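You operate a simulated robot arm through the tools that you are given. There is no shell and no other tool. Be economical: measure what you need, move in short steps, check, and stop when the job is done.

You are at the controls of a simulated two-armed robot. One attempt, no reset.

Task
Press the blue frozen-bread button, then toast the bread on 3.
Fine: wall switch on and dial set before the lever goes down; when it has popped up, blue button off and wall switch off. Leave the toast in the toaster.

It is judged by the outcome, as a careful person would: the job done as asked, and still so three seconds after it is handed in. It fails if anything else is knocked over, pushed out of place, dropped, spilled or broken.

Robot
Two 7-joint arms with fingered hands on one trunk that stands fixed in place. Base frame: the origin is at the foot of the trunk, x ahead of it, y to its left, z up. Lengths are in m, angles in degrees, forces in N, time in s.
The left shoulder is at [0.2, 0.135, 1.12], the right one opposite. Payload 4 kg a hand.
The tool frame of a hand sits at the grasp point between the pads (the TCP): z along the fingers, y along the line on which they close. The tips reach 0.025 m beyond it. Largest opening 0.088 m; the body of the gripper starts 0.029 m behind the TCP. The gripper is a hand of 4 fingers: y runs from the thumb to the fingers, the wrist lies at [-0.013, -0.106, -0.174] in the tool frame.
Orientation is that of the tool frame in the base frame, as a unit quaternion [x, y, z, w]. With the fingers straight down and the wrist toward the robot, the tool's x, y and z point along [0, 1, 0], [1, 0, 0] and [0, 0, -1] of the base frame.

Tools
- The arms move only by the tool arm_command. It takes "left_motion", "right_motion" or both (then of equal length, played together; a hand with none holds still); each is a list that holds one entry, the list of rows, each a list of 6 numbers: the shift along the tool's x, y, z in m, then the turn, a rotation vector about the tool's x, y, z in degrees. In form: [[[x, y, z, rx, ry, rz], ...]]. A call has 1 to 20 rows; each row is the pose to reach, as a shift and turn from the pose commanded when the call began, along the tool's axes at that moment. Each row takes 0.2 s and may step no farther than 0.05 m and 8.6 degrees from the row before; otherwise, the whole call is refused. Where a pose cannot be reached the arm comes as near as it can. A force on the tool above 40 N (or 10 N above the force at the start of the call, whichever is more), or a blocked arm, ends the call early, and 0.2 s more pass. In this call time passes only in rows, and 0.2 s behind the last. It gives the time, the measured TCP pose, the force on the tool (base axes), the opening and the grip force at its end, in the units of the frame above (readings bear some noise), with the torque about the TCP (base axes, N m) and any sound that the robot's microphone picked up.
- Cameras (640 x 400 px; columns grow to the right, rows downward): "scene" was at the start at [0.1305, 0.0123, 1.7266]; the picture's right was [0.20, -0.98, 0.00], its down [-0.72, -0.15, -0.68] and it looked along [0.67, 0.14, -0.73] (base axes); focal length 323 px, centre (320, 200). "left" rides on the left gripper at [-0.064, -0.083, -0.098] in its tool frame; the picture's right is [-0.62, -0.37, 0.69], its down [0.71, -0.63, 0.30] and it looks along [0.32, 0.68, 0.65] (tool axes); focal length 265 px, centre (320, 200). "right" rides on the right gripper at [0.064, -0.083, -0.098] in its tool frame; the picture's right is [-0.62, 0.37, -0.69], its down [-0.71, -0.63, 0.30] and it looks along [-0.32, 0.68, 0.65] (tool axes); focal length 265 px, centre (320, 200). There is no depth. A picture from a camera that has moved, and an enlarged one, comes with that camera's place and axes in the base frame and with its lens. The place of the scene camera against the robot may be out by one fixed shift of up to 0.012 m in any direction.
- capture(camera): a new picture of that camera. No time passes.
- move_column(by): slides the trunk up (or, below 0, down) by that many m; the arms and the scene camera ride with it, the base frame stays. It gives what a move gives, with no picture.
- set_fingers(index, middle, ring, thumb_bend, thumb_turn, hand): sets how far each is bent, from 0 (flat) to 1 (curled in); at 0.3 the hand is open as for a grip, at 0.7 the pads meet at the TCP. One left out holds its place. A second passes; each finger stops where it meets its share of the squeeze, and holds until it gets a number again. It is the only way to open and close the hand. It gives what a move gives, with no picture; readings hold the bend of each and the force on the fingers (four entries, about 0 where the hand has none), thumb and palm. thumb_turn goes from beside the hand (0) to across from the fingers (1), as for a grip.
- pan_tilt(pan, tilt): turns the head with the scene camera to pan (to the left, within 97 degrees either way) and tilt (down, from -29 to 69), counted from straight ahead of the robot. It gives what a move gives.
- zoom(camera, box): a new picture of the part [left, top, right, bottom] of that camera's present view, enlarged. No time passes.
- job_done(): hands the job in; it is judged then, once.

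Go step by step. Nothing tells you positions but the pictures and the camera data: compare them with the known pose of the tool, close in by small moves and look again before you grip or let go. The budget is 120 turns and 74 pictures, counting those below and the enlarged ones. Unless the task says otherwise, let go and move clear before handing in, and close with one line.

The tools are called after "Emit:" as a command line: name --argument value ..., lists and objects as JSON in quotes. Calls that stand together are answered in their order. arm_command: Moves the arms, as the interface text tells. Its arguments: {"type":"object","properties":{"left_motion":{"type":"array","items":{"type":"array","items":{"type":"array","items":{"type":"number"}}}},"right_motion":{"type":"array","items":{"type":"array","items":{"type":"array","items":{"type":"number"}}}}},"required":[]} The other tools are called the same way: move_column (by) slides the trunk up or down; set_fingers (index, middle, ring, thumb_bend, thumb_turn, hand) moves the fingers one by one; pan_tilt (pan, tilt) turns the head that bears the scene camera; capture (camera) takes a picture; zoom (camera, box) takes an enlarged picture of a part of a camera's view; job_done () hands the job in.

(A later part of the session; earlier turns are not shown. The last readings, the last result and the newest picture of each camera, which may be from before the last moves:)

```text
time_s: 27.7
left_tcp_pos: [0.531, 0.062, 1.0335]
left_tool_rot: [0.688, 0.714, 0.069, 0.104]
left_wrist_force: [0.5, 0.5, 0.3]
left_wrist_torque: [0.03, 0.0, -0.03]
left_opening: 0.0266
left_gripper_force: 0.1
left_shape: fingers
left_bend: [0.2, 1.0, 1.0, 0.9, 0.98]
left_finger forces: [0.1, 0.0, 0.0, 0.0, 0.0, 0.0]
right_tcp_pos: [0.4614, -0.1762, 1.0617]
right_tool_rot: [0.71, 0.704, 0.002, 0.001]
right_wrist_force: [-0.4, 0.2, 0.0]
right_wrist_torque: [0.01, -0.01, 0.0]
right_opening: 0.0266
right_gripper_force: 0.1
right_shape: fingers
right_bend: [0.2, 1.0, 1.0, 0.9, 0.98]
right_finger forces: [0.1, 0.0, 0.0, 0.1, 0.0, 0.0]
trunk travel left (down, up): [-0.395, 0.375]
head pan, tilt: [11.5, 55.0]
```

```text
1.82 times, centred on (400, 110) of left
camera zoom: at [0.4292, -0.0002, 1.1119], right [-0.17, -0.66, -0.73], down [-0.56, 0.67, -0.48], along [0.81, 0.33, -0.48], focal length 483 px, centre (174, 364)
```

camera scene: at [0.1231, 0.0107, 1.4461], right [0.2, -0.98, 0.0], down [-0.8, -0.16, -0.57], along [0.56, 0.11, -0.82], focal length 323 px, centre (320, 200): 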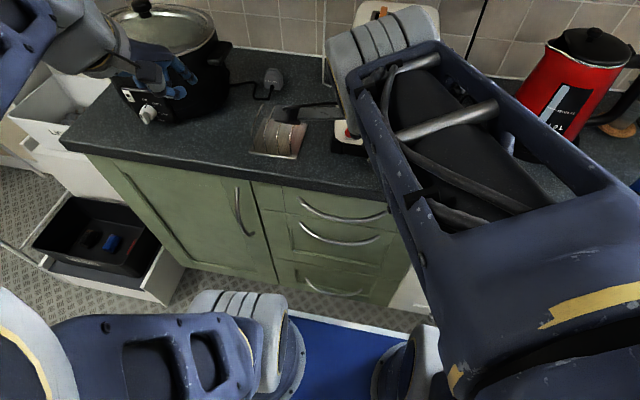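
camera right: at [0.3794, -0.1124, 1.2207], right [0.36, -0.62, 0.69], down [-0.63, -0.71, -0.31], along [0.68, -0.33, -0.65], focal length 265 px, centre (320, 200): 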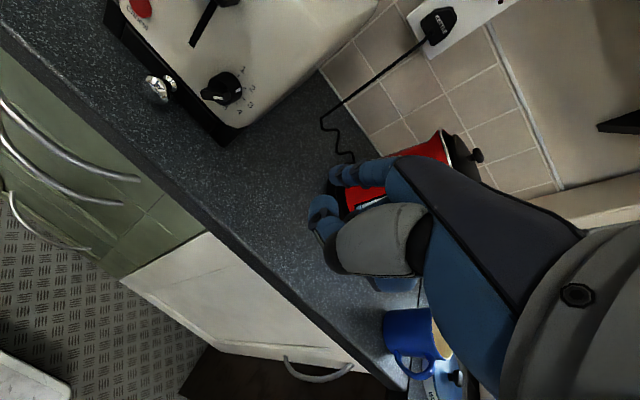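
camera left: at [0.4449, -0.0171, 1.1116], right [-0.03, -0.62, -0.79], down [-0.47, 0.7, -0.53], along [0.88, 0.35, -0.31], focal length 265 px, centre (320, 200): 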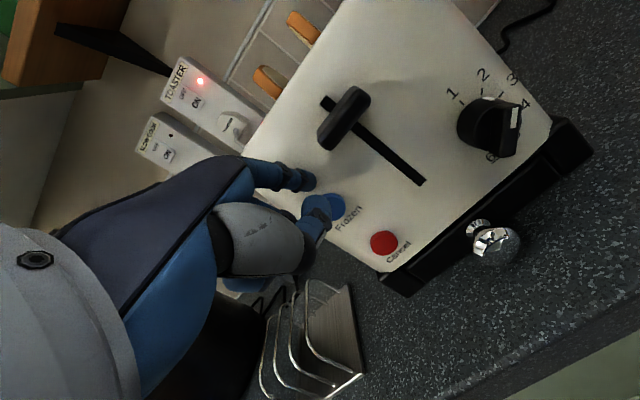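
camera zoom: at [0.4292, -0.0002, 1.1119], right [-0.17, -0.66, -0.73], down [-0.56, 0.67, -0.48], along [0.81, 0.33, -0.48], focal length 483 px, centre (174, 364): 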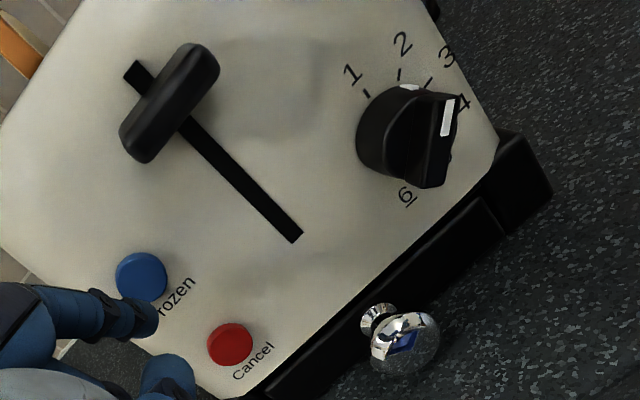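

Tip is aligned at y 0.053, z 1.038, 3 cm short. I press forward.

Emit:
arm_command --left_motion '[[[-0.001, 0.0145, 0.003, 0, 0, 0], [-0.002, 0.0295, 0.0055, 0, 0, 0]]]'

```text
time_s: 28.3
left_tcp_pos: [0.5607, 0.0602, 1.0348]
left_tool_rot: [0.689, 0.715, 0.068, 0.102]
left_wrist_force: [-6.4, -0.5, -4.4]
left_wrist_torque: [0.03, 0.27, 0.0]
left_opening: 0.0175
left_gripper_force: 3.8
left_shape: fingers
left_bend: [0.26, 1.0, 1.0, 0.9, 0.98]
left_finger forces: [7.6, 0.1, 0.0, 0.0, 0.1, 0.1]
right_tcp_pos: [0.4614, -0.1771, 1.062]
right_tool_rot: [0.711, 0.703, 0.002, 0.0]
right_wrist_force: [0.7, -0.6, -0.5]
right_wrist_torque: [0.01, -0.03, 0.01]
right_opening: 0.0268
right_gripper_force: 0.1
right_shape: fingers
right_bend: [0.2, 1.0, 1.0, 0.9, 0.98]
right_finger forces: [0.1, 0.0, 0.0, 0.0, 0.1, 0.0]
trunk travel left (down, up): [-0.395, 0.375]
head pan, tilt: [11.5, 55.0]
heard: click
```

Heard a click with 7.6 N on the finger. I back off and look whether the blue button has latched.

Emit:
arm_command --left_motion '[[[0.001, -0.029, -0.007, 0, 0, 0], [0.002, -0.07, -0.015, 0, 0, 0]]]'

Emit:
zoom --camera "left" --box '[240, 0, 560, 220]'

```text
time_s: 28.9
left_tcp_pos: [0.4903, 0.0613, 1.0325]
left_tool_rot: [0.688, 0.715, 0.069, 0.104]
left_wrist_force: [0.1, -0.1, -0.2]
left_wrist_torque: [0.01, -0.01, -0.01]
left_opening: 0.0268
left_gripper_force: 0.1
left_shape: fingers
left_bend: [0.2, 1.0, 1.0, 0.9, 0.98]
left_finger forces: [0.0, 0.1, 0.0, 0.0, 0.0, 0.1]
right_tcp_pos: [0.4623, -0.1771, 1.0625]
right_tool_rot: [0.71, 0.704, 0.002, 0.0]
right_wrist_force: [0.1, -0.3, 0.2]
right_wrist_torque: [0.01, 0.02, 0.0]
right_opening: 0.0268
right_gripper_force: 0.1
right_shape: fingers
right_bend: [0.2, 1.0, 1.0, 0.9, 0.98]
right_finger forces: [0.0, 0.0, 0.0, 0.1, 0.1, 0.0]
trunk travel left (down, up): [-0.395, 0.375]
head pan, tilt: [11.5, 55.0]
```

```text
1.82 times, centred on (400, 110) of left
camera zoom: at [0.3883, -0.0016, 1.1118], right [-0.17, -0.66, -0.73], down [-0.56, 0.67, -0.48], along [0.81, 0.33, -0.49], focal length 483 px, centre (174, 364)
```

zoom: 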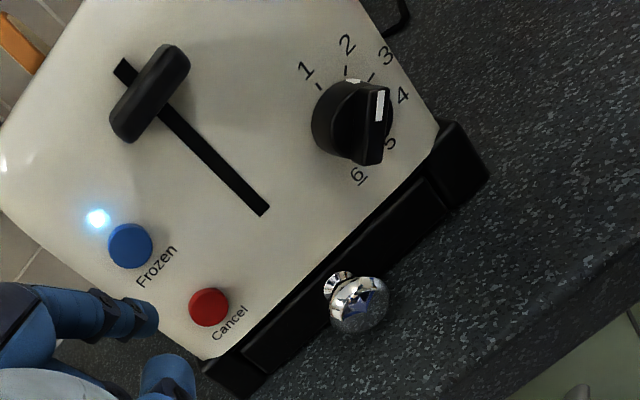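

The Frozen light is lit. The dial's pointer seems to be on 2, so it needs one clockwise step. I move the left hand away and bring the right index over, just short of the dial, to inspect it.

Emit:
arm_command --left_motion '[[[0.03, -0.015, -0.01, 0, 0, 0], [0.06, -0.03, -0.02, 0, 0, 0], [0.1, -0.04, -0.03, 0, 0, 0], [0.14, -0.045, -0.04, 0, 0, 0], [0.18, -0.05, -0.05, 0, 0, 0], [0.2, -0.05, -0.06, 0, 0, 0]]]' --right_motion '[[[0, 0, 0, 0, 0, 0], [0.02, 0, -0.005, -5, 0, 0], [0.04, 0.01, -0.005, -10, 0, 0], [0.06, 0.02, -0.005, -15, 0, 0], [0.08, 0.04, 0, -20, 0, 0], [0.107, 0.05, 0.005, -25, 0, 0]]]'

Emit:
capture --camera "right"

Emit:
capture --camera "scene"

```text
time_s: 30.3
left_tcp_pos: [0.4218, 0.2575, 1.0681]
left_tool_rot: [0.686, 0.719, 0.068, 0.094]
left_wrist_force: [-0.3, -0.4, 0.3]
left_wrist_torque: [-0.01, 0.02, 0.01]
left_opening: 0.0266
left_gripper_force: 0.0
left_shape: fingers
left_bend: [0.2, 1.0, 1.0, 0.9, 0.98]
left_finger forces: [0.0, 0.0, 0.1, 0.1, 0.0, 0.0]
right_tcp_pos: [0.5139, -0.0756, 1.0573]
right_tool_rot: [0.694, 0.686, 0.155, 0.153]
right_wrist_force: [0.2, 0.4, 0.4]
right_wrist_torque: [-0.04, -0.02, 0.0]
right_opening: 0.0269
right_gripper_force: 0.0
right_shape: fingers
right_bend: [0.2, 1.0, 1.0, 0.9, 0.98]
right_finger forces: [0.0, 0.0, 0.0, 0.0, 0.0, 0.1]
trunk travel left (down, up): [-0.395, 0.375]
head pan, tilt: [11.5, 55.0]
```

```text
42 pictures are left
camera right: at [0.3996, -0.0111, 1.1113], right [0.03, -0.63, 0.78], down [-0.45, -0.71, -0.55], along [0.89, -0.33, -0.3], focal length 265 px, centre (320, 200)
```

right: 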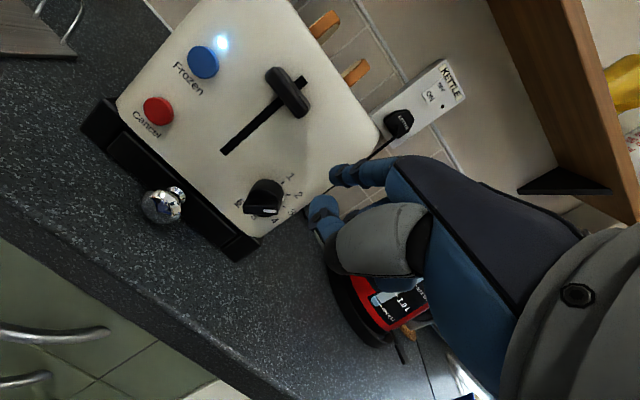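

```text
41 pictures are left
camera scene: at [0.1259, 0.0039, 1.3871], right [0.2, -0.98, -0.01], down [-0.8, -0.16, -0.57], along [0.56, 0.12, -0.82], focal length 323 px, centre (320, 200)
```

scene: 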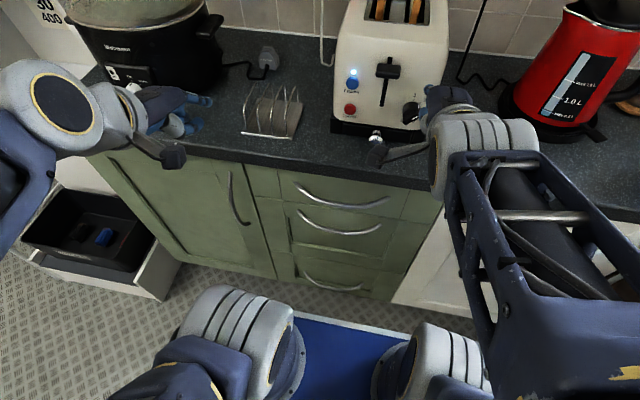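

Emit:
zoom --camera "right" --box '[210, 150, 370, 250]'

Emit:
zoom --camera "scene" --box '[330, 70, 458, 150]'

```text
4.00 times, centred on (290, 200) of right
camera zoom: at [0.3996, -0.0111, 1.1113], right [0.03, -0.63, 0.78], down [-0.45, -0.71, -0.55], along [0.89, -0.33, -0.3], focal length 1062 px, centre (440, 200)
```

zoom: 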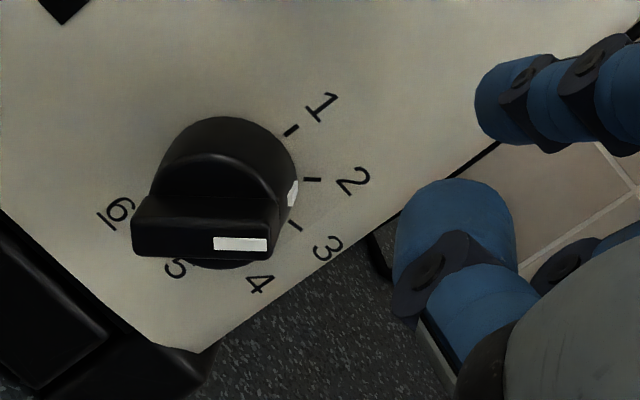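

```text
5.00 times, centred on (394, 110) of scene
camera zoom: at [0.1259, 0.0039, 1.3871], right [0.2, -0.98, -0.01], down [-0.8, -0.16, -0.57], along [0.56, 0.12, -0.82], focal length 1613 px, centre (-50, 650)
```

zoom: 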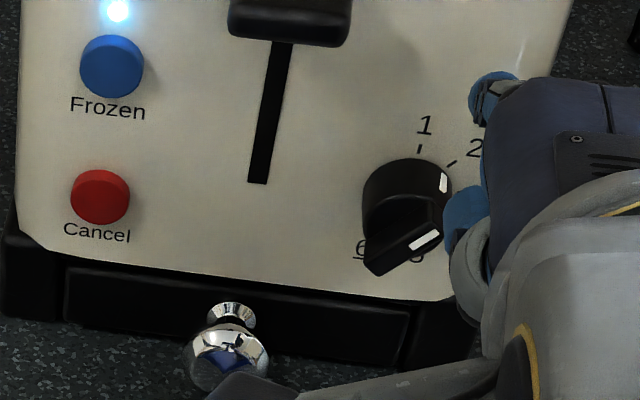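

The dial stands on 2; centre about (y −0.056, z 1.007), and its grip bar sticks out to x≈0.583. I'll press the bar's upper-right end down with the right index, first positioning the tip just above it.

Emit:
arm_command --right_motion '[[[-0.005, 0.0098, 0.0378, 0, 0, 0]]]'

Emit:
zoom --camera "right" --box '[210, 130, 370, 230]'

Emit:
zoom --camera "scene" --box '[346, 70, 474, 150]'

```text
time_s: 30.7
left_tcp_pos: [0.4231, 0.2568, 1.0663]
left_tool_rot: [0.686, 0.718, 0.068, 0.094]
left_wrist_force: [-1.2, 0.5, -0.4]
left_wrist_torque: [-0.03, 0.03, 0.02]
left_opening: 0.0265
left_gripper_force: 0.0
left_shape: fingers
left_bend: [0.2, 1.0, 1.0, 0.9, 0.98]
left_finger forces: [0.0, 0.0, 0.1, 0.0, 0.0, 0.0]
right_tcp_pos: [0.5402, -0.0806, 1.03]
right_tool_rot: [0.694, 0.687, 0.154, 0.151]
right_wrist_force: [0.3, 1.2, -0.3]
right_wrist_torque: [-0.05, 0.04, -0.02]
right_opening: 0.0268
right_gripper_force: 0.0
right_shape: fingers
right_bend: [0.2, 1.0, 1.0, 0.9, 0.98]
right_finger forces: [0.0, 0.0, 0.1, 0.0, 0.0, 0.0]
trunk travel left (down, up): [-0.395, 0.375]
head pan, tilt: [11.5, 55.0]
```

```text
4.00 times, centred on (290, 180) of right
camera zoom: at [0.4261, -0.0156, 1.0834], right [0.04, -0.63, 0.78], down [-0.45, -0.71, -0.55], along [0.89, -0.33, -0.31], focal length 1062 px, centre (440, 280)
```

zoom: 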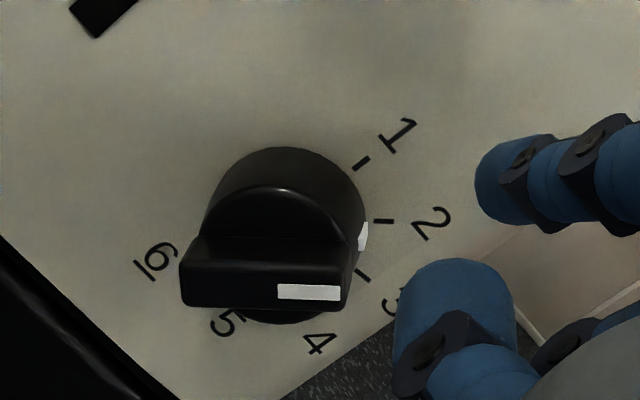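

```text
5.00 times, centred on (410, 110) of scene
camera zoom: at [0.1255, 0.0041, 1.3867], right [0.2, -0.98, -0.01], down [-0.8, -0.16, -0.57], along [0.56, 0.12, -0.82], focal length 1613 px, centre (-130, 650)
```

zoom: 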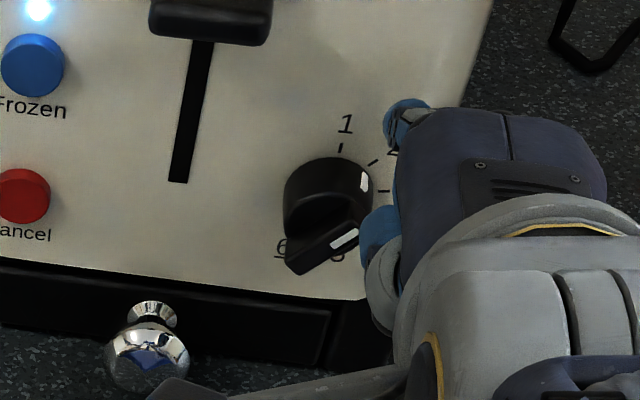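

The tip is above the bar's right end (tip ≈ y −0.067, z 1.042). I push down in small steps and listen.

Emit:
arm_command --right_motion '[[[-0.001, -0.0043, 0.009, 0, 0, 0], [-0.002, -0.0064, 0.0136, 0, 0, 0], [-0.002, -0.0085, 0.0181, 0, 0, 0], [-0.002, -0.0102, 0.0217, 0, 0, 0]]]'

Emit:
zoom --camera "right" --box '[210, 130, 370, 230]'

```text
time_s: 31.7
left_tcp_pos: [0.4234, 0.2561, 1.0664]
left_tool_rot: [0.685, 0.719, 0.067, 0.094]
left_wrist_force: [0.3, 0.0, 0.4]
left_wrist_torque: [-0.02, 0.0, 0.0]
left_opening: 0.0267
left_gripper_force: 0.1
left_shape: fingers
left_bend: [0.2, 1.0, 1.0, 0.9, 0.98]
left_finger forces: [0.1, 0.1, 0.1, 0.0, 0.1, 0.1]
right_tcp_pos: [0.5506, -0.0791, 1.0202]
right_tool_rot: [0.693, 0.687, 0.155, 0.152]
right_wrist_force: [-0.2, -0.1, -0.1]
right_wrist_torque: [-0.05, -0.01, 0.03]
right_opening: 0.0266
right_gripper_force: 0.1
right_shape: fingers
right_bend: [0.2, 1.0, 1.0, 0.9, 0.98]
right_finger forces: [0.1, 0.1, 0.0, 0.1, 0.0, 0.1]
right hand out of reach, approached as far as the arm can: row 1, 2, 3, 4
trunk travel left (down, up): [-0.395, 0.375]
head pan, tilt: [11.5, 55.0]
```

```text
4.00 times, centred on (290, 180) of right
camera zoom: at [0.436, -0.0144, 1.074], right [0.04, -0.63, 0.78], down [-0.45, -0.71, -0.55], along [0.89, -0.33, -0.31], focal length 1062 px, centre (440, 280)
```

zoom: 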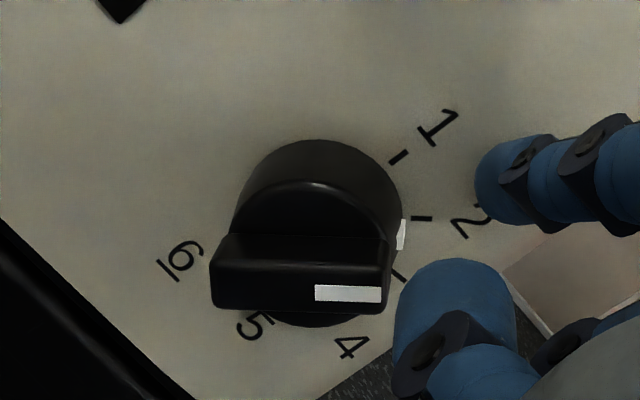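

The arm hit its near limit again. I back off, lower the trunk 8 cm more, and come back.

Emit:
arm_command --right_motion '[[[0, -0.01, -0.03, 0, 0, 0], [0, -0.02, -0.06, 0, 0, 0], [0, -0.0287, -0.08, 0, 0, 0]]]'

Emit:
move_column --by -0.08

```text
time_s: 32.5
left_tcp_pos: [0.4237, 0.2567, 1.0663]
left_tool_rot: [0.685, 0.719, 0.068, 0.093]
left_wrist_force: [0.4, -0.2, 0.5]
left_wrist_torque: [0.01, -0.01, 0.0]
left_opening: 0.0268
left_gripper_force: 0.0
left_shape: fingers
left_bend: [0.2, 1.0, 1.0, 0.9, 0.98]
left_finger forces: [0.0, 0.0, 0.0, 0.1, 0.0, 0.1]
right_tcp_pos: [0.4922, -0.0786, 1.0806]
right_tool_rot: [0.694, 0.686, 0.156, 0.151]
right_wrist_force: [-0.9, 0.1, -0.2]
right_wrist_torque: [0.0, -0.02, 0.02]
right_opening: 0.0268
right_gripper_force: 0.0
right_shape: fingers
right_bend: [0.2, 1.0, 1.0, 0.9, 0.98]
right_finger forces: [0.0, 0.0, 0.0, 0.0, 0.0, 0.0]
trunk travel left (down, up): [-0.395, 0.375]
head pan, tilt: [11.5, 55.0]
```

```text
time_s: 33.7
left_tcp_pos: [0.4244, 0.2563, 0.9835]
left_tool_rot: [0.686, 0.719, 0.065, 0.092]
left_wrist_force: [0.3, 0.5, 0.0]
left_wrist_torque: [0.0, -0.01, -0.02]
left_opening: 0.0265
left_gripper_force: 0.0
left_shape: fingers
left_bend: [0.2, 1.0, 1.0, 0.9, 0.98]
left_finger forces: [0.0, 0.0, 0.0, 0.1, 0.0, 0.0]
right_tcp_pos: [0.493, -0.0773, 0.999]
right_tool_rot: [0.693, 0.687, 0.155, 0.152]
right_wrist_force: [0.3, -0.8, -0.7]
right_wrist_torque: [0.01, 0.01, -0.04]
right_opening: 0.0268
right_gripper_force: 0.0
right_shape: fingers
right_bend: [0.2, 1.0, 1.0, 0.9, 0.98]
right_finger forces: [0.0, 0.0, 0.0, 0.0, 0.1, 0.1]
trunk travel left (down, up): [-0.315, 0.455]
head pan, tilt: [11.5, 55.0]
```

Emit:
arm_command --right_motion '[[[0, 0.0149, -0.0317, 0, 0, 0], [-0.001, 0.035, -0.0277, 0, 0, 0], [-0.003, 0.054, -0.009, 0, 0, 0]]]'

Emit:
zoom --camera "right" --box '[210, 130, 370, 230]'

```text
time_s: 34.5
left_tcp_pos: [0.4237, 0.2567, 0.9848]
left_tool_rot: [0.685, 0.719, 0.068, 0.093]
left_wrist_force: [0.0, -0.8, 0.2]
left_wrist_torque: [0.01, -0.02, -0.02]
left_opening: 0.0268
left_gripper_force: 0.0
left_shape: fingers
left_bend: [0.2, 1.0, 1.0, 0.9, 0.98]
left_finger forces: [0.1, 0.0, 0.0, 0.1, 0.0, 0.0]
right_tcp_pos: [0.5377, -0.0804, 1.0299]
right_tool_rot: [0.694, 0.687, 0.154, 0.151]
right_wrist_force: [-0.5, 0.5, 0.5]
right_wrist_torque: [-0.05, 0.03, 0.01]
right_opening: 0.027
right_gripper_force: 0.0
right_shape: fingers
right_bend: [0.2, 1.0, 1.0, 0.9, 0.98]
right_finger forces: [0.1, 0.0, 0.1, 0.0, 0.0, 0.0]
trunk travel left (down, up): [-0.315, 0.455]
head pan, tilt: [11.5, 55.0]
```

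```text
4.00 times, centred on (290, 180) of right
camera zoom: at [0.4238, -0.0171, 1.0838], right [0.04, -0.63, 0.78], down [-0.45, -0.71, -0.55], along [0.89, -0.33, -0.3], focal length 1062 px, centre (440, 280)
```

zoom: 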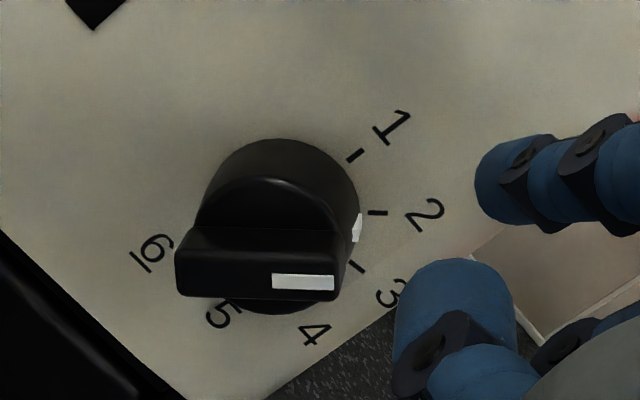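

Same position as before, with margin now. I push down 21 mm in small steps.

Emit:
arm_command --right_motion '[[[-0.001, -0.0043, 0.009, 0, 0, 0], [-0.002, -0.0064, 0.0136, 0, 0, 0], [-0.002, -0.0085, 0.0181, 0, 0, 0], [-0.002, -0.0095, 0.02, 0, 0, 0]]]'

Emit:
zoom --camera "right" --box '[210, 130, 370, 230]'

```text
time_s: 35.5
left_tcp_pos: [0.4244, 0.2556, 0.9849]
left_tool_rot: [0.685, 0.719, 0.067, 0.094]
left_wrist_force: [0.1, 0.0, -0.2]
left_wrist_torque: [0.03, 0.0, 0.0]
left_opening: 0.0267
left_gripper_force: 0.0
left_shape: fingers
left_bend: [0.2, 1.0, 1.0, 0.9, 0.98]
left_finger forces: [0.0, 0.0, 0.0, 0.0, 0.0, 0.1]
right_tcp_pos: [0.5372, -0.0838, 1.0079]
right_tool_rot: [0.693, 0.687, 0.154, 0.151]
right_wrist_force: [0.8, -0.4, 0.4]
right_wrist_torque: [0.02, -0.02, 0.02]
right_opening: 0.027
right_gripper_force: 0.1
right_shape: fingers
right_bend: [0.2, 1.0, 1.0, 0.9, 0.98]
right_finger forces: [0.1, 0.0, 0.1, 0.1, 0.0, 0.0]
trunk travel left (down, up): [-0.315, 0.455]
head pan, tilt: [11.5, 55.0]
```

```text
4.00 times, centred on (290, 180) of right
camera zoom: at [0.4235, -0.0191, 1.0619], right [0.04, -0.63, 0.78], down [-0.45, -0.71, -0.55], along [0.89, -0.33, -0.31], focal length 1062 px, centre (440, 280)
```

zoom: 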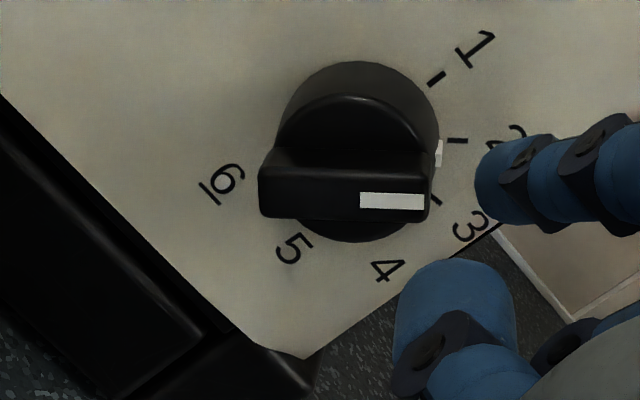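

No contact yet; the tip is just above the bar's end. I continue down in 3–4 mm steps.

Emit:
arm_command --right_motion '[[[0.002, -0.0015, 0.0032, 0, 0, 0], [0.003, -0.0026, 0.0054, 0, 0, 0], [0.003, -0.0038, 0.0081, 0, 0, 0]]]'

Emit:
zoom --camera "right" --box '[210, 110, 370, 210]'

```text
time_s: 36.3
left_tcp_pos: [0.4241, 0.2575, 0.9848]
left_tool_rot: [0.685, 0.719, 0.067, 0.094]
left_wrist_force: [0.7, 0.8, -0.1]
left_wrist_torque: [0.01, -0.02, 0.01]
left_opening: 0.0266
left_gripper_force: 0.0
left_shape: fingers
left_bend: [0.2, 1.0, 1.0, 0.9, 0.98]
left_finger forces: [0.1, 0.1, 0.0, 0.1, 0.1, 0.0]
right_tcp_pos: [0.538, -0.0803, 0.9996]
right_tool_rot: [0.695, 0.686, 0.154, 0.151]
right_wrist_force: [1.0, 0.5, 0.5]
right_wrist_torque: [0.0, -0.03, 0.02]
right_opening: 0.0271
right_gripper_force: 0.7
right_shape: fingers
right_bend: [0.2, 1.0, 1.0, 0.9, 0.98]
right_finger forces: [0.4, 0.0, 0.0, 0.1, 0.0, 0.1]
trunk travel left (down, up): [-0.315, 0.455]
head pan, tilt: [11.5, 55.0]
```

```text
4.00 times, centred on (290, 160) of right
camera zoom: at [0.4234, -0.016, 1.053], right [0.04, -0.63, 0.78], down [-0.45, -0.71, -0.55], along [0.89, -0.33, -0.31], focal length 1062 px, centre (440, 360)
```

zoom: 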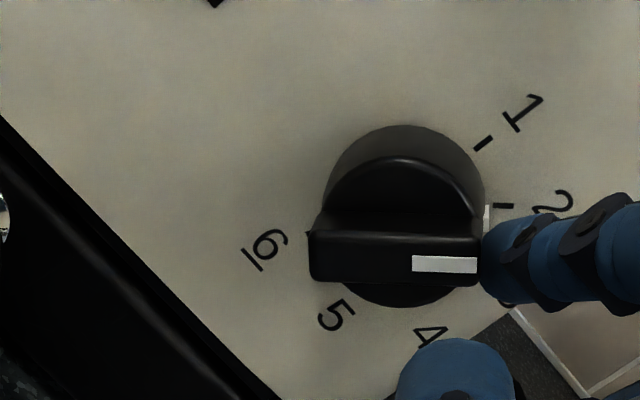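

The tip is bearing on the end of the bar rather than its upper side. I lift it, shift 9 mm left, and look.

Emit:
arm_command --right_motion '[[[0, 0.0085, -0.0181, 0, 0, 0], [0.01, 0.0075, -0.0158, 0, 0, 0]]]'

Emit:
zoom --camera "right" --box '[210, 110, 370, 210]'

```text
time_s: 36.9
left_tcp_pos: [0.424, 0.2586, 0.9851]
left_tool_rot: [0.685, 0.72, 0.068, 0.094]
left_wrist_force: [0.1, 0.7, 0.3]
left_wrist_torque: [-0.01, 0.02, 0.0]
left_opening: 0.0267
left_gripper_force: 0.1
left_shape: fingers
left_bend: [0.2, 1.0, 1.0, 0.9, 0.98]
left_finger forces: [0.0, 0.0, 0.0, 0.1, 0.0, 0.0]
right_tcp_pos: [0.5393, -0.0719, 1.0159]
right_tool_rot: [0.694, 0.686, 0.155, 0.152]
right_wrist_force: [0.0, 0.2, 0.6]
right_wrist_torque: [0.04, 0.01, 0.0]
right_opening: 0.0271
right_gripper_force: 0.1
right_shape: fingers
right_bend: [0.2, 1.0, 1.0, 0.9, 0.98]
right_finger forces: [0.0, 0.0, 0.0, 0.1, 0.0, 0.0]
trunk travel left (down, up): [-0.315, 0.455]
head pan, tilt: [11.5, 55.0]
```

```text
4.00 times, centred on (290, 160) of right
camera zoom: at [0.4237, -0.0066, 1.071], right [0.04, -0.63, 0.78], down [-0.45, -0.71, -0.55], along [0.89, -0.33, -0.31], focal length 1062 px, centre (440, 360)
```

zoom: 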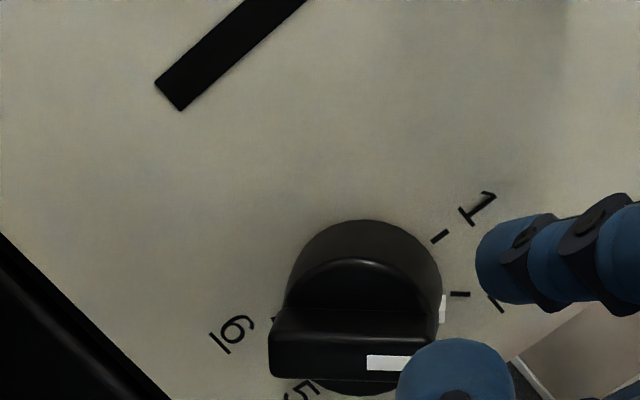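

The fingertip is now above-left enough. I slide it along the bar's upper side and push down-right gently.

Emit:
arm_command --right_motion '[[[0.0055, -0.0029, 0.0062, 0, 0, 0], [0.002, -0.0042, 0.0089, 0, 0, 0], [-0.001, -0.0053, 0.0113, 0, 0, 0]]]'

Emit:
zoom --camera "right" --box '[210, 110, 370, 210]'

```text
time_s: 37.7
left_tcp_pos: [0.4243, 0.258, 0.9849]
left_tool_rot: [0.685, 0.719, 0.067, 0.094]
left_wrist_force: [-0.3, 0.2, 0.3]
left_wrist_torque: [0.0, 0.0, 0.01]
left_opening: 0.027
left_gripper_force: 0.1
left_shape: fingers
left_bend: [0.2, 1.0, 1.0, 0.9, 0.98]
left_finger forces: [0.1, 0.0, 0.1, 0.0, 0.0, 0.0]
right_tcp_pos: [0.5388, -0.0716, 1.0035]
right_tool_rot: [0.693, 0.687, 0.155, 0.153]
right_wrist_force: [-0.4, 0.9, 1.6]
right_wrist_torque: [0.01, -0.09, 0.07]
right_opening: 0.0278
right_gripper_force: 1.0
right_shape: fingers
right_bend: [0.19, 1.0, 1.0, 0.9, 0.98]
right_finger forces: [1.4, 0.0, 0.0, 0.0, 0.1, 0.1]
trunk travel left (down, up): [-0.315, 0.455]
head pan, tilt: [11.5, 55.0]
```

```text
4.00 times, centred on (290, 160) of right
camera zoom: at [0.4235, -0.0072, 1.0585], right [0.04, -0.63, 0.78], down [-0.45, -0.71, -0.55], along [0.89, -0.33, -0.3], focal length 1062 px, centre (440, 360)
```

zoom: 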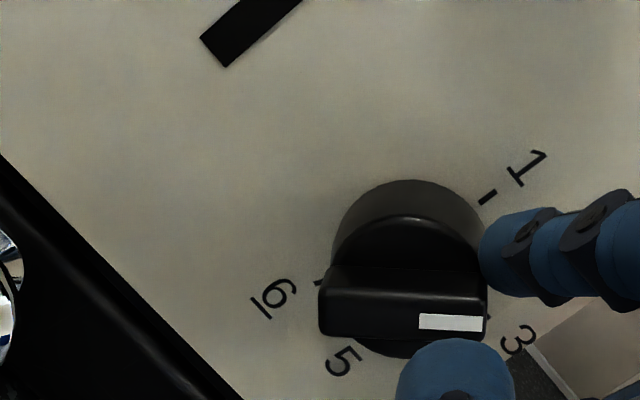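

The finger is bearing on the knob's round skirt. I pull it back 7 mm so only the protruding bar is in its way, and place it above the bar.

Emit:
arm_command --right_motion '[[[0.005, -0.0042, -0.0075, 0, 0, 0], [0.011, -0.0073, -0.0008, 0, 0, 0]]]'

Emit:
zoom --camera "right" --box '[210, 110, 370, 210]'

Emit:
zoom --camera "scene" --box '[330, 0, 490, 100]'

```text
time_s: 38.3
left_tcp_pos: [0.4247, 0.257, 0.9869]
left_tool_rot: [0.685, 0.72, 0.068, 0.094]
left_wrist_force: [-0.7, 0.4, -0.7]
left_wrist_torque: [0.02, 0.01, 0.0]
left_opening: 0.0266
left_gripper_force: 0.0
left_shape: fingers
left_bend: [0.2, 1.0, 1.0, 0.9, 0.98]
left_finger forces: [0.0, 0.0, 0.1, 0.0, 0.0, 0.1]
right_tcp_pos: [0.5312, -0.0602, 1.0032]
right_tool_rot: [0.694, 0.687, 0.154, 0.152]
right_wrist_force: [0.4, 0.7, -0.3]
right_wrist_torque: [0.02, 0.0, 0.0]
right_opening: 0.0269
right_gripper_force: 0.0
right_shape: fingers
right_bend: [0.2, 1.0, 1.0, 0.9, 0.98]
right_finger forces: [0.0, 0.0, 0.0, 0.1, 0.1, 0.0]
trunk travel left (down, up): [-0.315, 0.455]
head pan, tilt: [11.5, 55.0]
```

```text
4.00 times, centred on (290, 160) of right
camera zoom: at [0.4166, 0.0041, 1.0559], right [0.04, -0.63, 0.78], down [-0.45, -0.71, -0.55], along [0.89, -0.33, -0.31], focal length 1062 px, centre (440, 360)
```

zoom: 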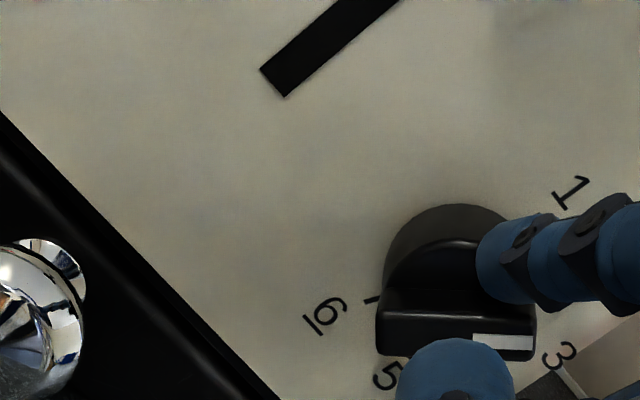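

```text
4.00 times, centred on (410, 50) of scene
camera zoom: at [0.127, 0.0048, 1.3058], right [0.2, -0.98, -0.01], down [-0.8, -0.16, -0.57], along [0.56, 0.12, -0.82], focal length 1291 px, centre (-40, 800)
```

zoom: 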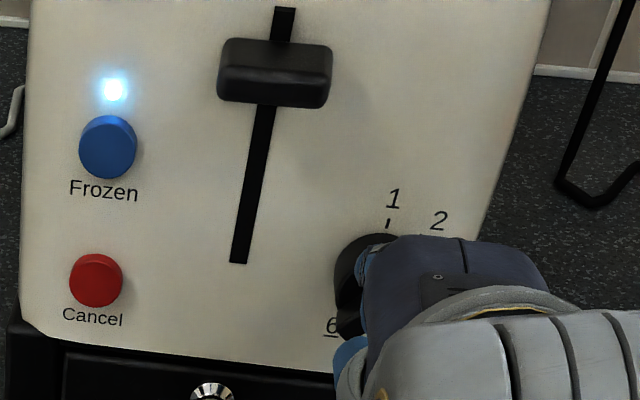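

The finger is in front of the skirt and above the bar now. I push down-right about 9 mm.

Emit:
arm_command --right_motion '[[[-0.002, -0.0013, 0.0027, 0, 0, 0], [-0.004, -0.0026, 0.0054, 0, 0, 0], [-0.005, -0.0038, 0.0081, 0, 0, 0]]]'

Emit:
zoom --camera "right" --box '[210, 110, 370, 210]'

```text
time_s: 39.1
left_tcp_pos: [0.4241, 0.2579, 0.9865]
left_tool_rot: [0.685, 0.719, 0.067, 0.093]
left_wrist_force: [-0.1, -0.7, -0.2]
left_wrist_torque: [-0.01, 0.0, -0.03]
left_opening: 0.0267
left_gripper_force: 0.1
left_shape: fingers
left_bend: [0.2, 1.0, 1.0, 0.9, 0.98]
left_finger forces: [0.1, 0.0, 0.0, 0.0, 0.1, 0.0]
right_tcp_pos: [0.5301, -0.0647, 0.9947]
right_tool_rot: [0.693, 0.687, 0.157, 0.153]
right_wrist_force: [-13.2, 2.4, 10.9]
right_wrist_torque: [0.04, -0.95, 0.15]
right_opening: 0.0292
right_gripper_force: 11.6
right_shape: fingers
right_bend: [0.19, 1.0, 1.0, 0.9, 0.98]
right_finger forces: [22.6, 0.1, 0.1, 0.1, 0.0, 0.0]
trunk travel left (down, up): [-0.315, 0.455]
head pan, tilt: [11.5, 55.0]
```

```text
4.00 times, centred on (290, 160) of right
camera zoom: at [0.416, -0.0007, 1.0477], right [0.03, -0.63, 0.78], down [-0.45, -0.71, -0.55], along [0.89, -0.33, -0.3], focal length 1062 px, centre (440, 360)
```

zoom: 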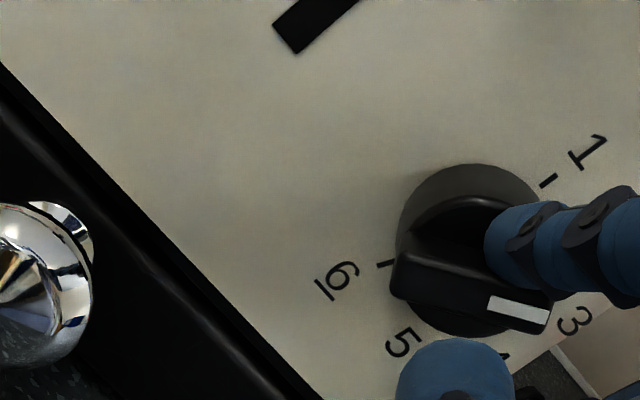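

It's turning (about 15°), but the tip also presses into the knob. I pull back 3 mm and continue pushing down-right.

Emit:
arm_command --right_motion '[[[0, -0.0027, -0.0013, 0, 0, 0], [-0.003, -0.0036, 0.0005, 0, 0, 0], [-0.0055, -0.0044, 0.0023, 0, 0, 0]]]'

Emit:
zoom --camera "right" --box '[210, 110, 370, 210]'

```text
time_s: 39.9
left_tcp_pos: [0.4246, 0.2576, 0.9859]
left_tool_rot: [0.684, 0.72, 0.067, 0.094]
left_wrist_force: [0.3, -0.5, -0.1]
left_wrist_torque: [-0.01, -0.04, -0.01]
left_opening: 0.0267
left_gripper_force: 0.1
left_shape: fingers
left_bend: [0.2, 1.0, 1.0, 0.9, 0.98]
left_finger forces: [0.0, 0.1, 0.0, 0.1, 0.0, 0.0]
right_tcp_pos: [0.5282, -0.0705, 0.9888]
right_tool_rot: [0.693, 0.687, 0.154, 0.152]
right_wrist_force: [1.1, 0.1, 2.8]
right_wrist_torque: [0.01, -0.13, -0.05]
right_opening: 0.0303
right_gripper_force: 0.8
right_shape: fingers
right_bend: [0.18, 1.0, 1.0, 0.9, 0.98]
right_finger forces: [2.0, 0.0, 0.0, 0.0, 0.1, 0.0]
trunk travel left (down, up): [-0.315, 0.455]
head pan, tilt: [11.5, 55.0]
```

```text
4.00 times, centred on (290, 160) of right
camera zoom: at [0.4134, -0.0067, 1.0431], right [0.04, -0.63, 0.78], down [-0.45, -0.71, -0.55], along [0.89, -0.33, -0.31], focal length 1062 px, centre (440, 360)
```

zoom: 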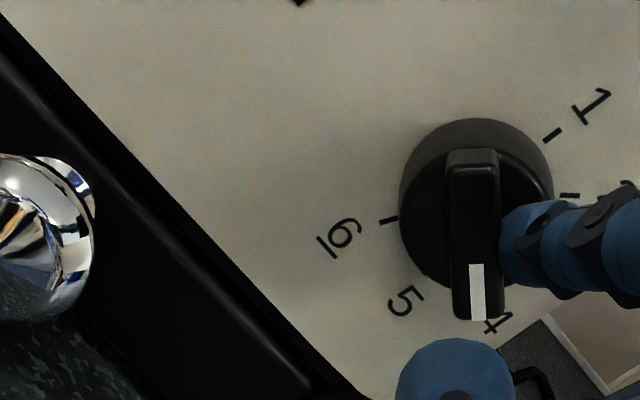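

It swung past 3, to about 4. I move the finger to the bar's upper end to nudge it back counter-clockwise.

Emit:
arm_command --right_motion '[[[-0.002, 0.001, -0.0022, 0, 0, 0], [0.003, 0.003, -0.006, 0, 0, 0], [0.008, 0.0043, -0.009, 0, 0, 0]]]'

Emit:
zoom --camera "right" --box '[210, 110, 370, 210]'

```text
time_s: 40.7
left_tcp_pos: [0.4246, 0.2573, 0.9851]
left_tool_rot: [0.686, 0.719, 0.067, 0.093]
left_wrist_force: [0.5, 0.6, -0.9]
left_wrist_torque: [-0.02, -0.01, 0.02]
left_opening: 0.0265
left_gripper_force: 0.0
left_shape: fingers
left_bend: [0.2, 1.0, 1.0, 0.9, 0.98]
left_finger forces: [0.0, 0.1, 0.0, 0.0, 0.0, 0.0]
right_tcp_pos: [0.5278, -0.0633, 0.9984]
right_tool_rot: [0.694, 0.686, 0.155, 0.152]
right_wrist_force: [0.0, -0.4, 0.4]
right_wrist_torque: [-0.03, -0.03, -0.03]
right_opening: 0.0271
right_gripper_force: 0.2
right_shape: fingers
right_bend: [0.2, 1.0, 1.0, 0.9, 0.98]
right_finger forces: [0.3, 0.1, 0.0, 0.1, 0.0, 0.1]
trunk travel left (down, up): [-0.315, 0.455]
head pan, tilt: [11.5, 55.0]
```

```text
4.00 times, centred on (290, 160) of right
camera zoom: at [0.4133, 0.0015, 1.053], right [0.04, -0.63, 0.78], down [-0.45, -0.71, -0.55], along [0.89, -0.33, -0.31], focal length 1062 px, centre (440, 360)
```

zoom: 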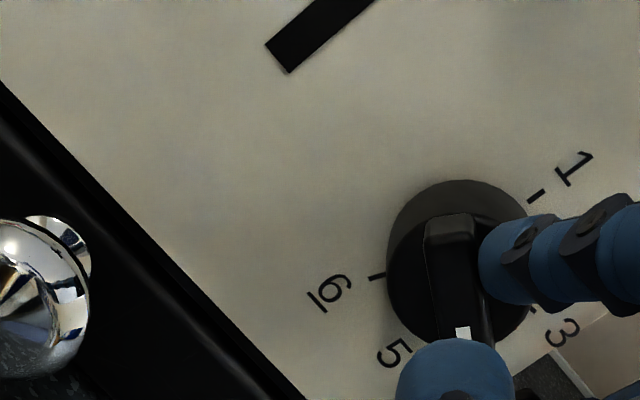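

Emit:
arm_command --right_motion '[[[0.0025, 0.0009, -0.0018, 0, 0, 0], [0.0047, -0.0003, 0.0007, 0, 0, 0]]]'

Emit:
zoom --camera "right" --box '[210, 110, 370, 210]'

```text
time_s: 41.3
left_tcp_pos: [0.4241, 0.2573, 0.9852]
left_tool_rot: [0.685, 0.719, 0.068, 0.094]
left_wrist_force: [0.4, -0.7, -0.7]
left_wrist_torque: [0.01, -0.01, 0.0]
left_opening: 0.0267
left_gripper_force: 0.1
left_shape: fingers
left_bend: [0.2, 1.0, 1.0, 0.9, 0.98]
left_finger forces: [0.0, 0.0, 0.0, 0.1, 0.1, 0.0]
right_tcp_pos: [0.5289, -0.0591, 0.9991]
right_tool_rot: [0.693, 0.687, 0.155, 0.153]
right_wrist_force: [-1.5, -1.2, 1.5]
right_wrist_torque: [0.0, -0.09, -0.03]
right_opening: 0.0277
right_gripper_force: 1.0
right_shape: fingers
right_bend: [0.2, 1.0, 1.0, 0.9, 0.98]
right_finger forces: [2.1, 0.0, 0.1, 0.0, 0.0, 0.0]
trunk travel left (down, up): [-0.315, 0.455]
head pan, tilt: [11.5, 55.0]
```

```text
4.00 times, centred on (290, 160) of right
camera zoom: at [0.4134, 0.0061, 1.0525], right [0.03, -0.63, 0.78], down [-0.45, -0.71, -0.55], along [0.89, -0.33, -0.3], focal length 1062 px, centre (440, 360)
```

zoom: 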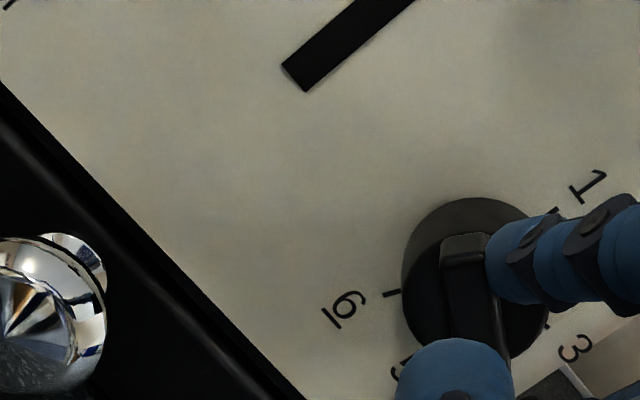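

Emit:
arm_command --right_motion '[[[0.0013, -0.0007, 0.0015, 0, 0, 0], [0.0026, -0.0014, 0.003, 0, 0, 0]]]'

Emit:
zoom --camera "right" --box '[210, 130, 370, 230]'

```text
time_s: 41.9
left_tcp_pos: [0.423, 0.2578, 0.9866]
left_tool_rot: [0.685, 0.719, 0.067, 0.094]
left_wrist_force: [0.2, 0.0, 0.4]
left_wrist_torque: [0.02, 0.01, 0.0]
left_opening: 0.0266
left_gripper_force: 0.0
left_shape: fingers
left_bend: [0.2, 1.0, 1.0, 0.9, 0.98]
left_finger forces: [0.1, 0.1, 0.1, 0.1, 0.0, 0.1]
right_tcp_pos: [0.5282, -0.0562, 0.9939]
right_tool_rot: [0.694, 0.687, 0.155, 0.152]
right_wrist_force: [-0.4, 0.4, 0.3]
right_wrist_torque: [0.03, -0.03, 0.02]
right_opening: 0.0272
right_gripper_force: 0.3
right_shape: fingers
right_bend: [0.2, 1.0, 1.0, 0.9, 0.98]
right_finger forces: [0.5, 0.1, 0.1, 0.0, 0.0, 0.1]
trunk travel left (down, up): [-0.315, 0.455]
head pan, tilt: [11.5, 55.0]
```

```text
4.00 times, centred on (290, 180) of right
camera zoom: at [0.4135, 0.0087, 1.0491], right [0.04, -0.63, 0.78], down [-0.45, -0.71, -0.55], along [0.89, -0.33, -0.31], focal length 1062 px, centre (440, 280)
```

zoom: 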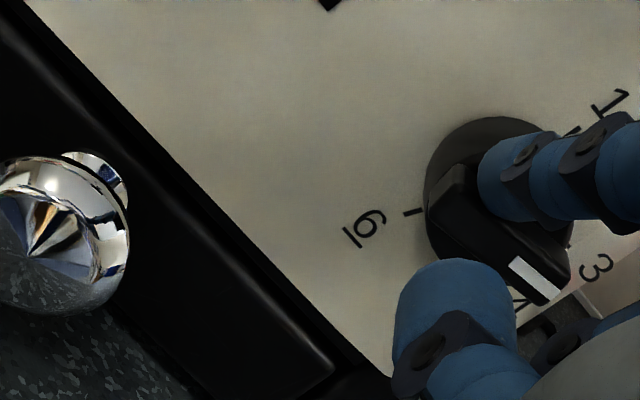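

It seems to have snapped to about 3. I withdraw and check.

Emit:
arm_command --right_motion '[[[0, -0.014, -0.015, 0, 0, 0], [-0.01, -0.028, -0.035, 0, 0, 0]]]'

Emit:
zoom --camera "right" --box '[210, 130, 370, 230]'

```text
time_s: 42.5
left_tcp_pos: [0.4233, 0.2576, 0.986]
left_tool_rot: [0.684, 0.72, 0.068, 0.094]
left_wrist_force: [-0.6, 0.0, -0.1]
left_wrist_torque: [-0.02, 0.02, 0.0]
left_opening: 0.0264
left_gripper_force: 0.1
left_shape: fingers
left_bend: [0.2, 1.0, 1.0, 0.9, 0.98]
left_finger forces: [0.1, 0.0, 0.0, 0.0, 0.1, 0.1]
right_tcp_pos: [0.4885, -0.066, 1.015]
right_tool_rot: [0.694, 0.687, 0.154, 0.152]
right_wrist_force: [-0.1, -0.8, 0.4]
right_wrist_torque: [-0.02, -0.02, 0.01]
right_opening: 0.027
right_gripper_force: 0.0
right_shape: fingers
right_bend: [0.2, 1.0, 1.0, 0.9, 0.98]
right_finger forces: [0.1, 0.0, 0.0, 0.0, 0.0, 0.1]
trunk travel left (down, up): [-0.315, 0.455]
head pan, tilt: [11.5, 55.0]
```

```text
4.00 times, centred on (290, 180) of right
camera zoom: at [0.3735, -0.001, 1.0691], right [0.04, -0.63, 0.78], down [-0.45, -0.71, -0.55], along [0.89, -0.33, -0.31], focal length 1062 px, centre (440, 280)
```

zoom: 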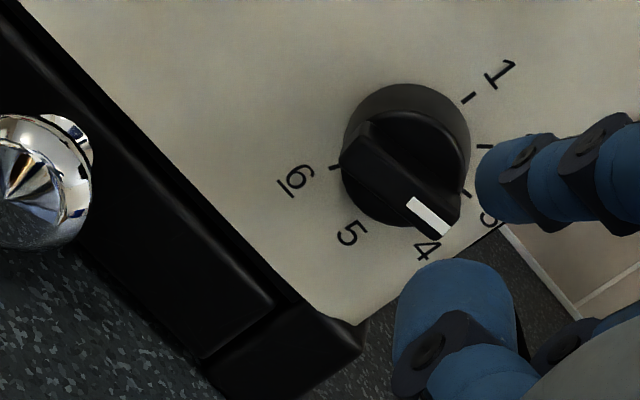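

Emit:
arm_command --right_motion '[[[-0.03, -0.01, -0.02, 0, 0, 0], [-0.07, -0.02, -0.03, 0, 0, 0], [-0.11, -0.03, -0.04, 0, 0, 0]]]'

Emit:
zoom --camera "scene" --box '[330, 10, 458, 90]'

Emit:
capture --camera "right"

```text
time_s: 43.3
left_tcp_pos: [0.4229, 0.2576, 0.9857]
left_tool_rot: [0.684, 0.72, 0.069, 0.096]
left_wrist_force: [-0.3, -0.5, 0.0]
left_wrist_torque: [0.02, -0.01, -0.03]
left_opening: 0.0267
left_gripper_force: 0.1
left_shape: fingers
left_bend: [0.2, 1.0, 1.0, 0.9, 0.98]
left_finger forces: [0.0, 0.0, 0.0, 0.0, 0.0, 0.0]
right_tcp_pos: [0.4406, -0.1751, 1.0385]
right_tool_rot: [0.693, 0.688, 0.155, 0.151]
right_wrist_force: [0.0, 0.5, 0.1]
right_wrist_torque: [-0.04, 0.02, -0.02]
right_opening: 0.0266
right_gripper_force: 0.2
right_shape: fingers
right_bend: [0.2, 1.0, 1.0, 0.9, 0.98]
right_finger forces: [0.1, 0.0, 0.0, 0.1, 0.0, 0.0]
trunk travel left (down, up): [-0.315, 0.455]
head pan, tilt: [11.5, 55.0]
```

```text
5.00 times, centred on (394, 50) of scene
camera zoom: at [0.1266, 0.0047, 1.3058], right [0.2, -0.98, -0.01], down [-0.8, -0.16, -0.57], along [0.56, 0.12, -0.82], focal length 1613 px, centre (-50, 950)
```

zoom: 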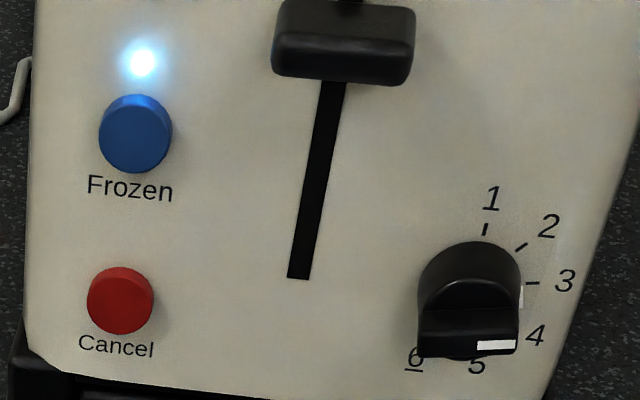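

```text
21 pictures are left
camera right: at [0.327, -0.1111, 1.0924], right [0.04, -0.62, 0.78], down [-0.45, -0.71, -0.55], along [0.89, -0.33, -0.31], focal length 265 px, centre (320, 200)
```

right: 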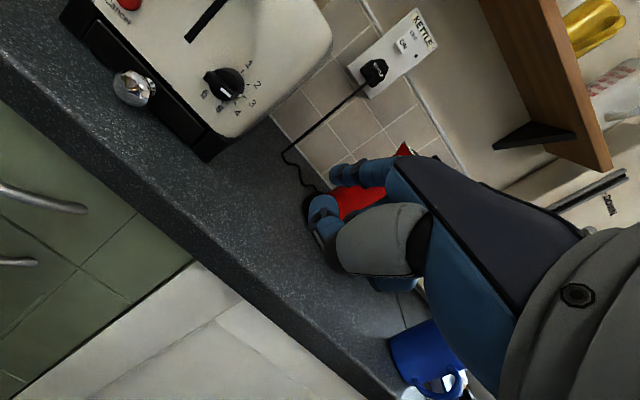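

The dial is on 3: bar horizontal, pointing at the 3 tick. Next, the right index goes to just above the lever knob (≈0.603, −0.004, 1.076).

Emit:
arm_command --right_motion '[[[0.04, 0.018, -0.014, 0, 0, 0], [0.08, 0.035, -0.028, 0, 0, 0], [0.12, 0.053, -0.041, 0, 0, 0], [0.157, 0.07, -0.055, 0, 0, 0], [0.157, 0.097, -0.034, 0, 0, 0], [0.157, 0.1234, -0.0132, 0, 0, 0]]]'

Emit:
capture --camera "right"

```text
time_s: 44.7
left_tcp_pos: [0.4234, 0.2575, 0.9858]
left_tool_rot: [0.685, 0.719, 0.068, 0.094]
left_wrist_force: [-0.3, -0.6, 0.2]
left_wrist_torque: [-0.01, -0.02, 0.01]
left_opening: 0.0265
left_gripper_force: 0.0
left_shape: fingers
left_bend: [0.2, 1.0, 1.0, 0.9, 0.98]
left_finger forces: [0.0, 0.1, 0.0, 0.0, 0.0, 0.0]
right_tcp_pos: [0.5412, -0.0106, 1.111]
right_tool_rot: [0.684, 0.693, 0.162, 0.161]
right_wrist_force: [-0.3, -0.3, -0.6]
right_wrist_torque: [0.01, -0.01, -0.02]
right_opening: 0.0268
right_gripper_force: 0.1
right_shape: fingers
right_bend: [0.2, 1.0, 1.0, 0.9, 0.98]
right_finger forces: [0.0, 0.0, 0.1, 0.0, 0.0, 0.0]
trunk travel left (down, up): [-0.315, 0.455]
head pan, tilt: [11.5, 55.0]
```

```text
20 pictures are left
camera right: at [0.4242, 0.052, 1.1619], right [0.03, -0.62, 0.78], down [-0.42, -0.72, -0.55], along [0.91, -0.31, -0.28], focal length 265 px, centre (320, 200)
```

right: 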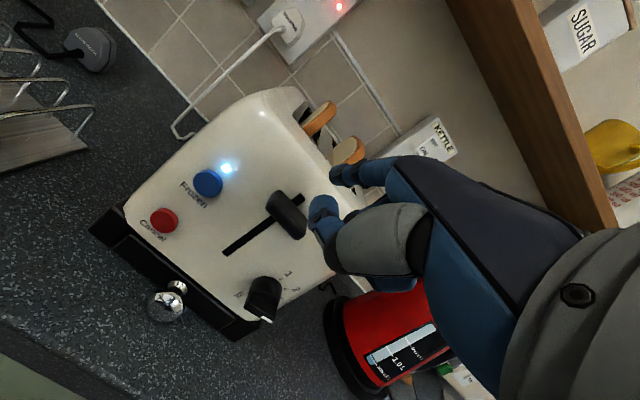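

The tip is about 4 cm above the knob. I align and push the lever down in 1 cm steps.

Emit:
arm_command --right_motion '[[[-0.004, -0.0051, 0.017, 0, 0, 0], [-0.008, -0.0102, 0.034, 0, 0, 0], [-0.008, -0.0146, 0.043, 0, 0, 0], [-0.008, -0.0191, 0.052, 0, 0, 0], [-0.008, -0.0235, 0.0609, 0, 0, 0], [-0.008, -0.028, 0.0699, 0, 0, 0]]]'

Emit:
capture --camera "right"

```text
time_s: 46.3
left_tcp_pos: [0.4227, 0.2594, 0.9844]
left_tool_rot: [0.682, 0.722, 0.067, 0.092]
left_wrist_force: [-0.6, -0.5, 0.1]
left_wrist_torque: [0.03, -0.01, 0.0]
left_opening: 0.0266
left_gripper_force: 0.0
left_shape: fingers
left_bend: [0.2, 1.0, 1.0, 0.9, 0.98]
left_finger forces: [0.0, 0.0, 0.0, 0.0, 0.1, 0.1]
right_tcp_pos: [0.5396, 0.0024, 1.0367]
right_tool_rot: [0.663, 0.711, 0.169, 0.159]
right_wrist_force: [0.1, -0.5, 1.6]
right_wrist_torque: [0.02, -0.04, -0.01]
right_opening: 0.0285
right_gripper_force: 0.1
right_shape: fingers
right_bend: [0.19, 1.0, 1.0, 0.9, 0.98]
right_finger forces: [1.2, 0.0, 0.0, 0.1, 0.1, 0.1]
trunk travel left (down, up): [-0.315, 0.455]
head pan, tilt: [11.5, 55.0]
stopped in row 6 (right hand): the arm was blocked; the commanded pose is now the measured one
```

```text
19 pictures are left
camera right: at [0.419, 0.0578, 1.0873], right [0.06, -0.62, 0.79], down [-0.38, -0.74, -0.55], along [0.93, -0.26, -0.27], focal length 265 px, centre (320, 200)
```

right: 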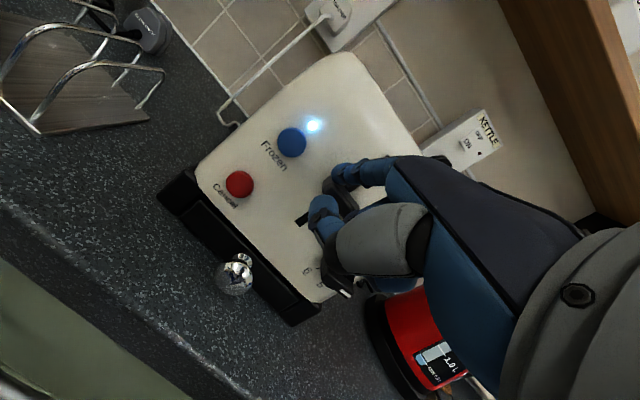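

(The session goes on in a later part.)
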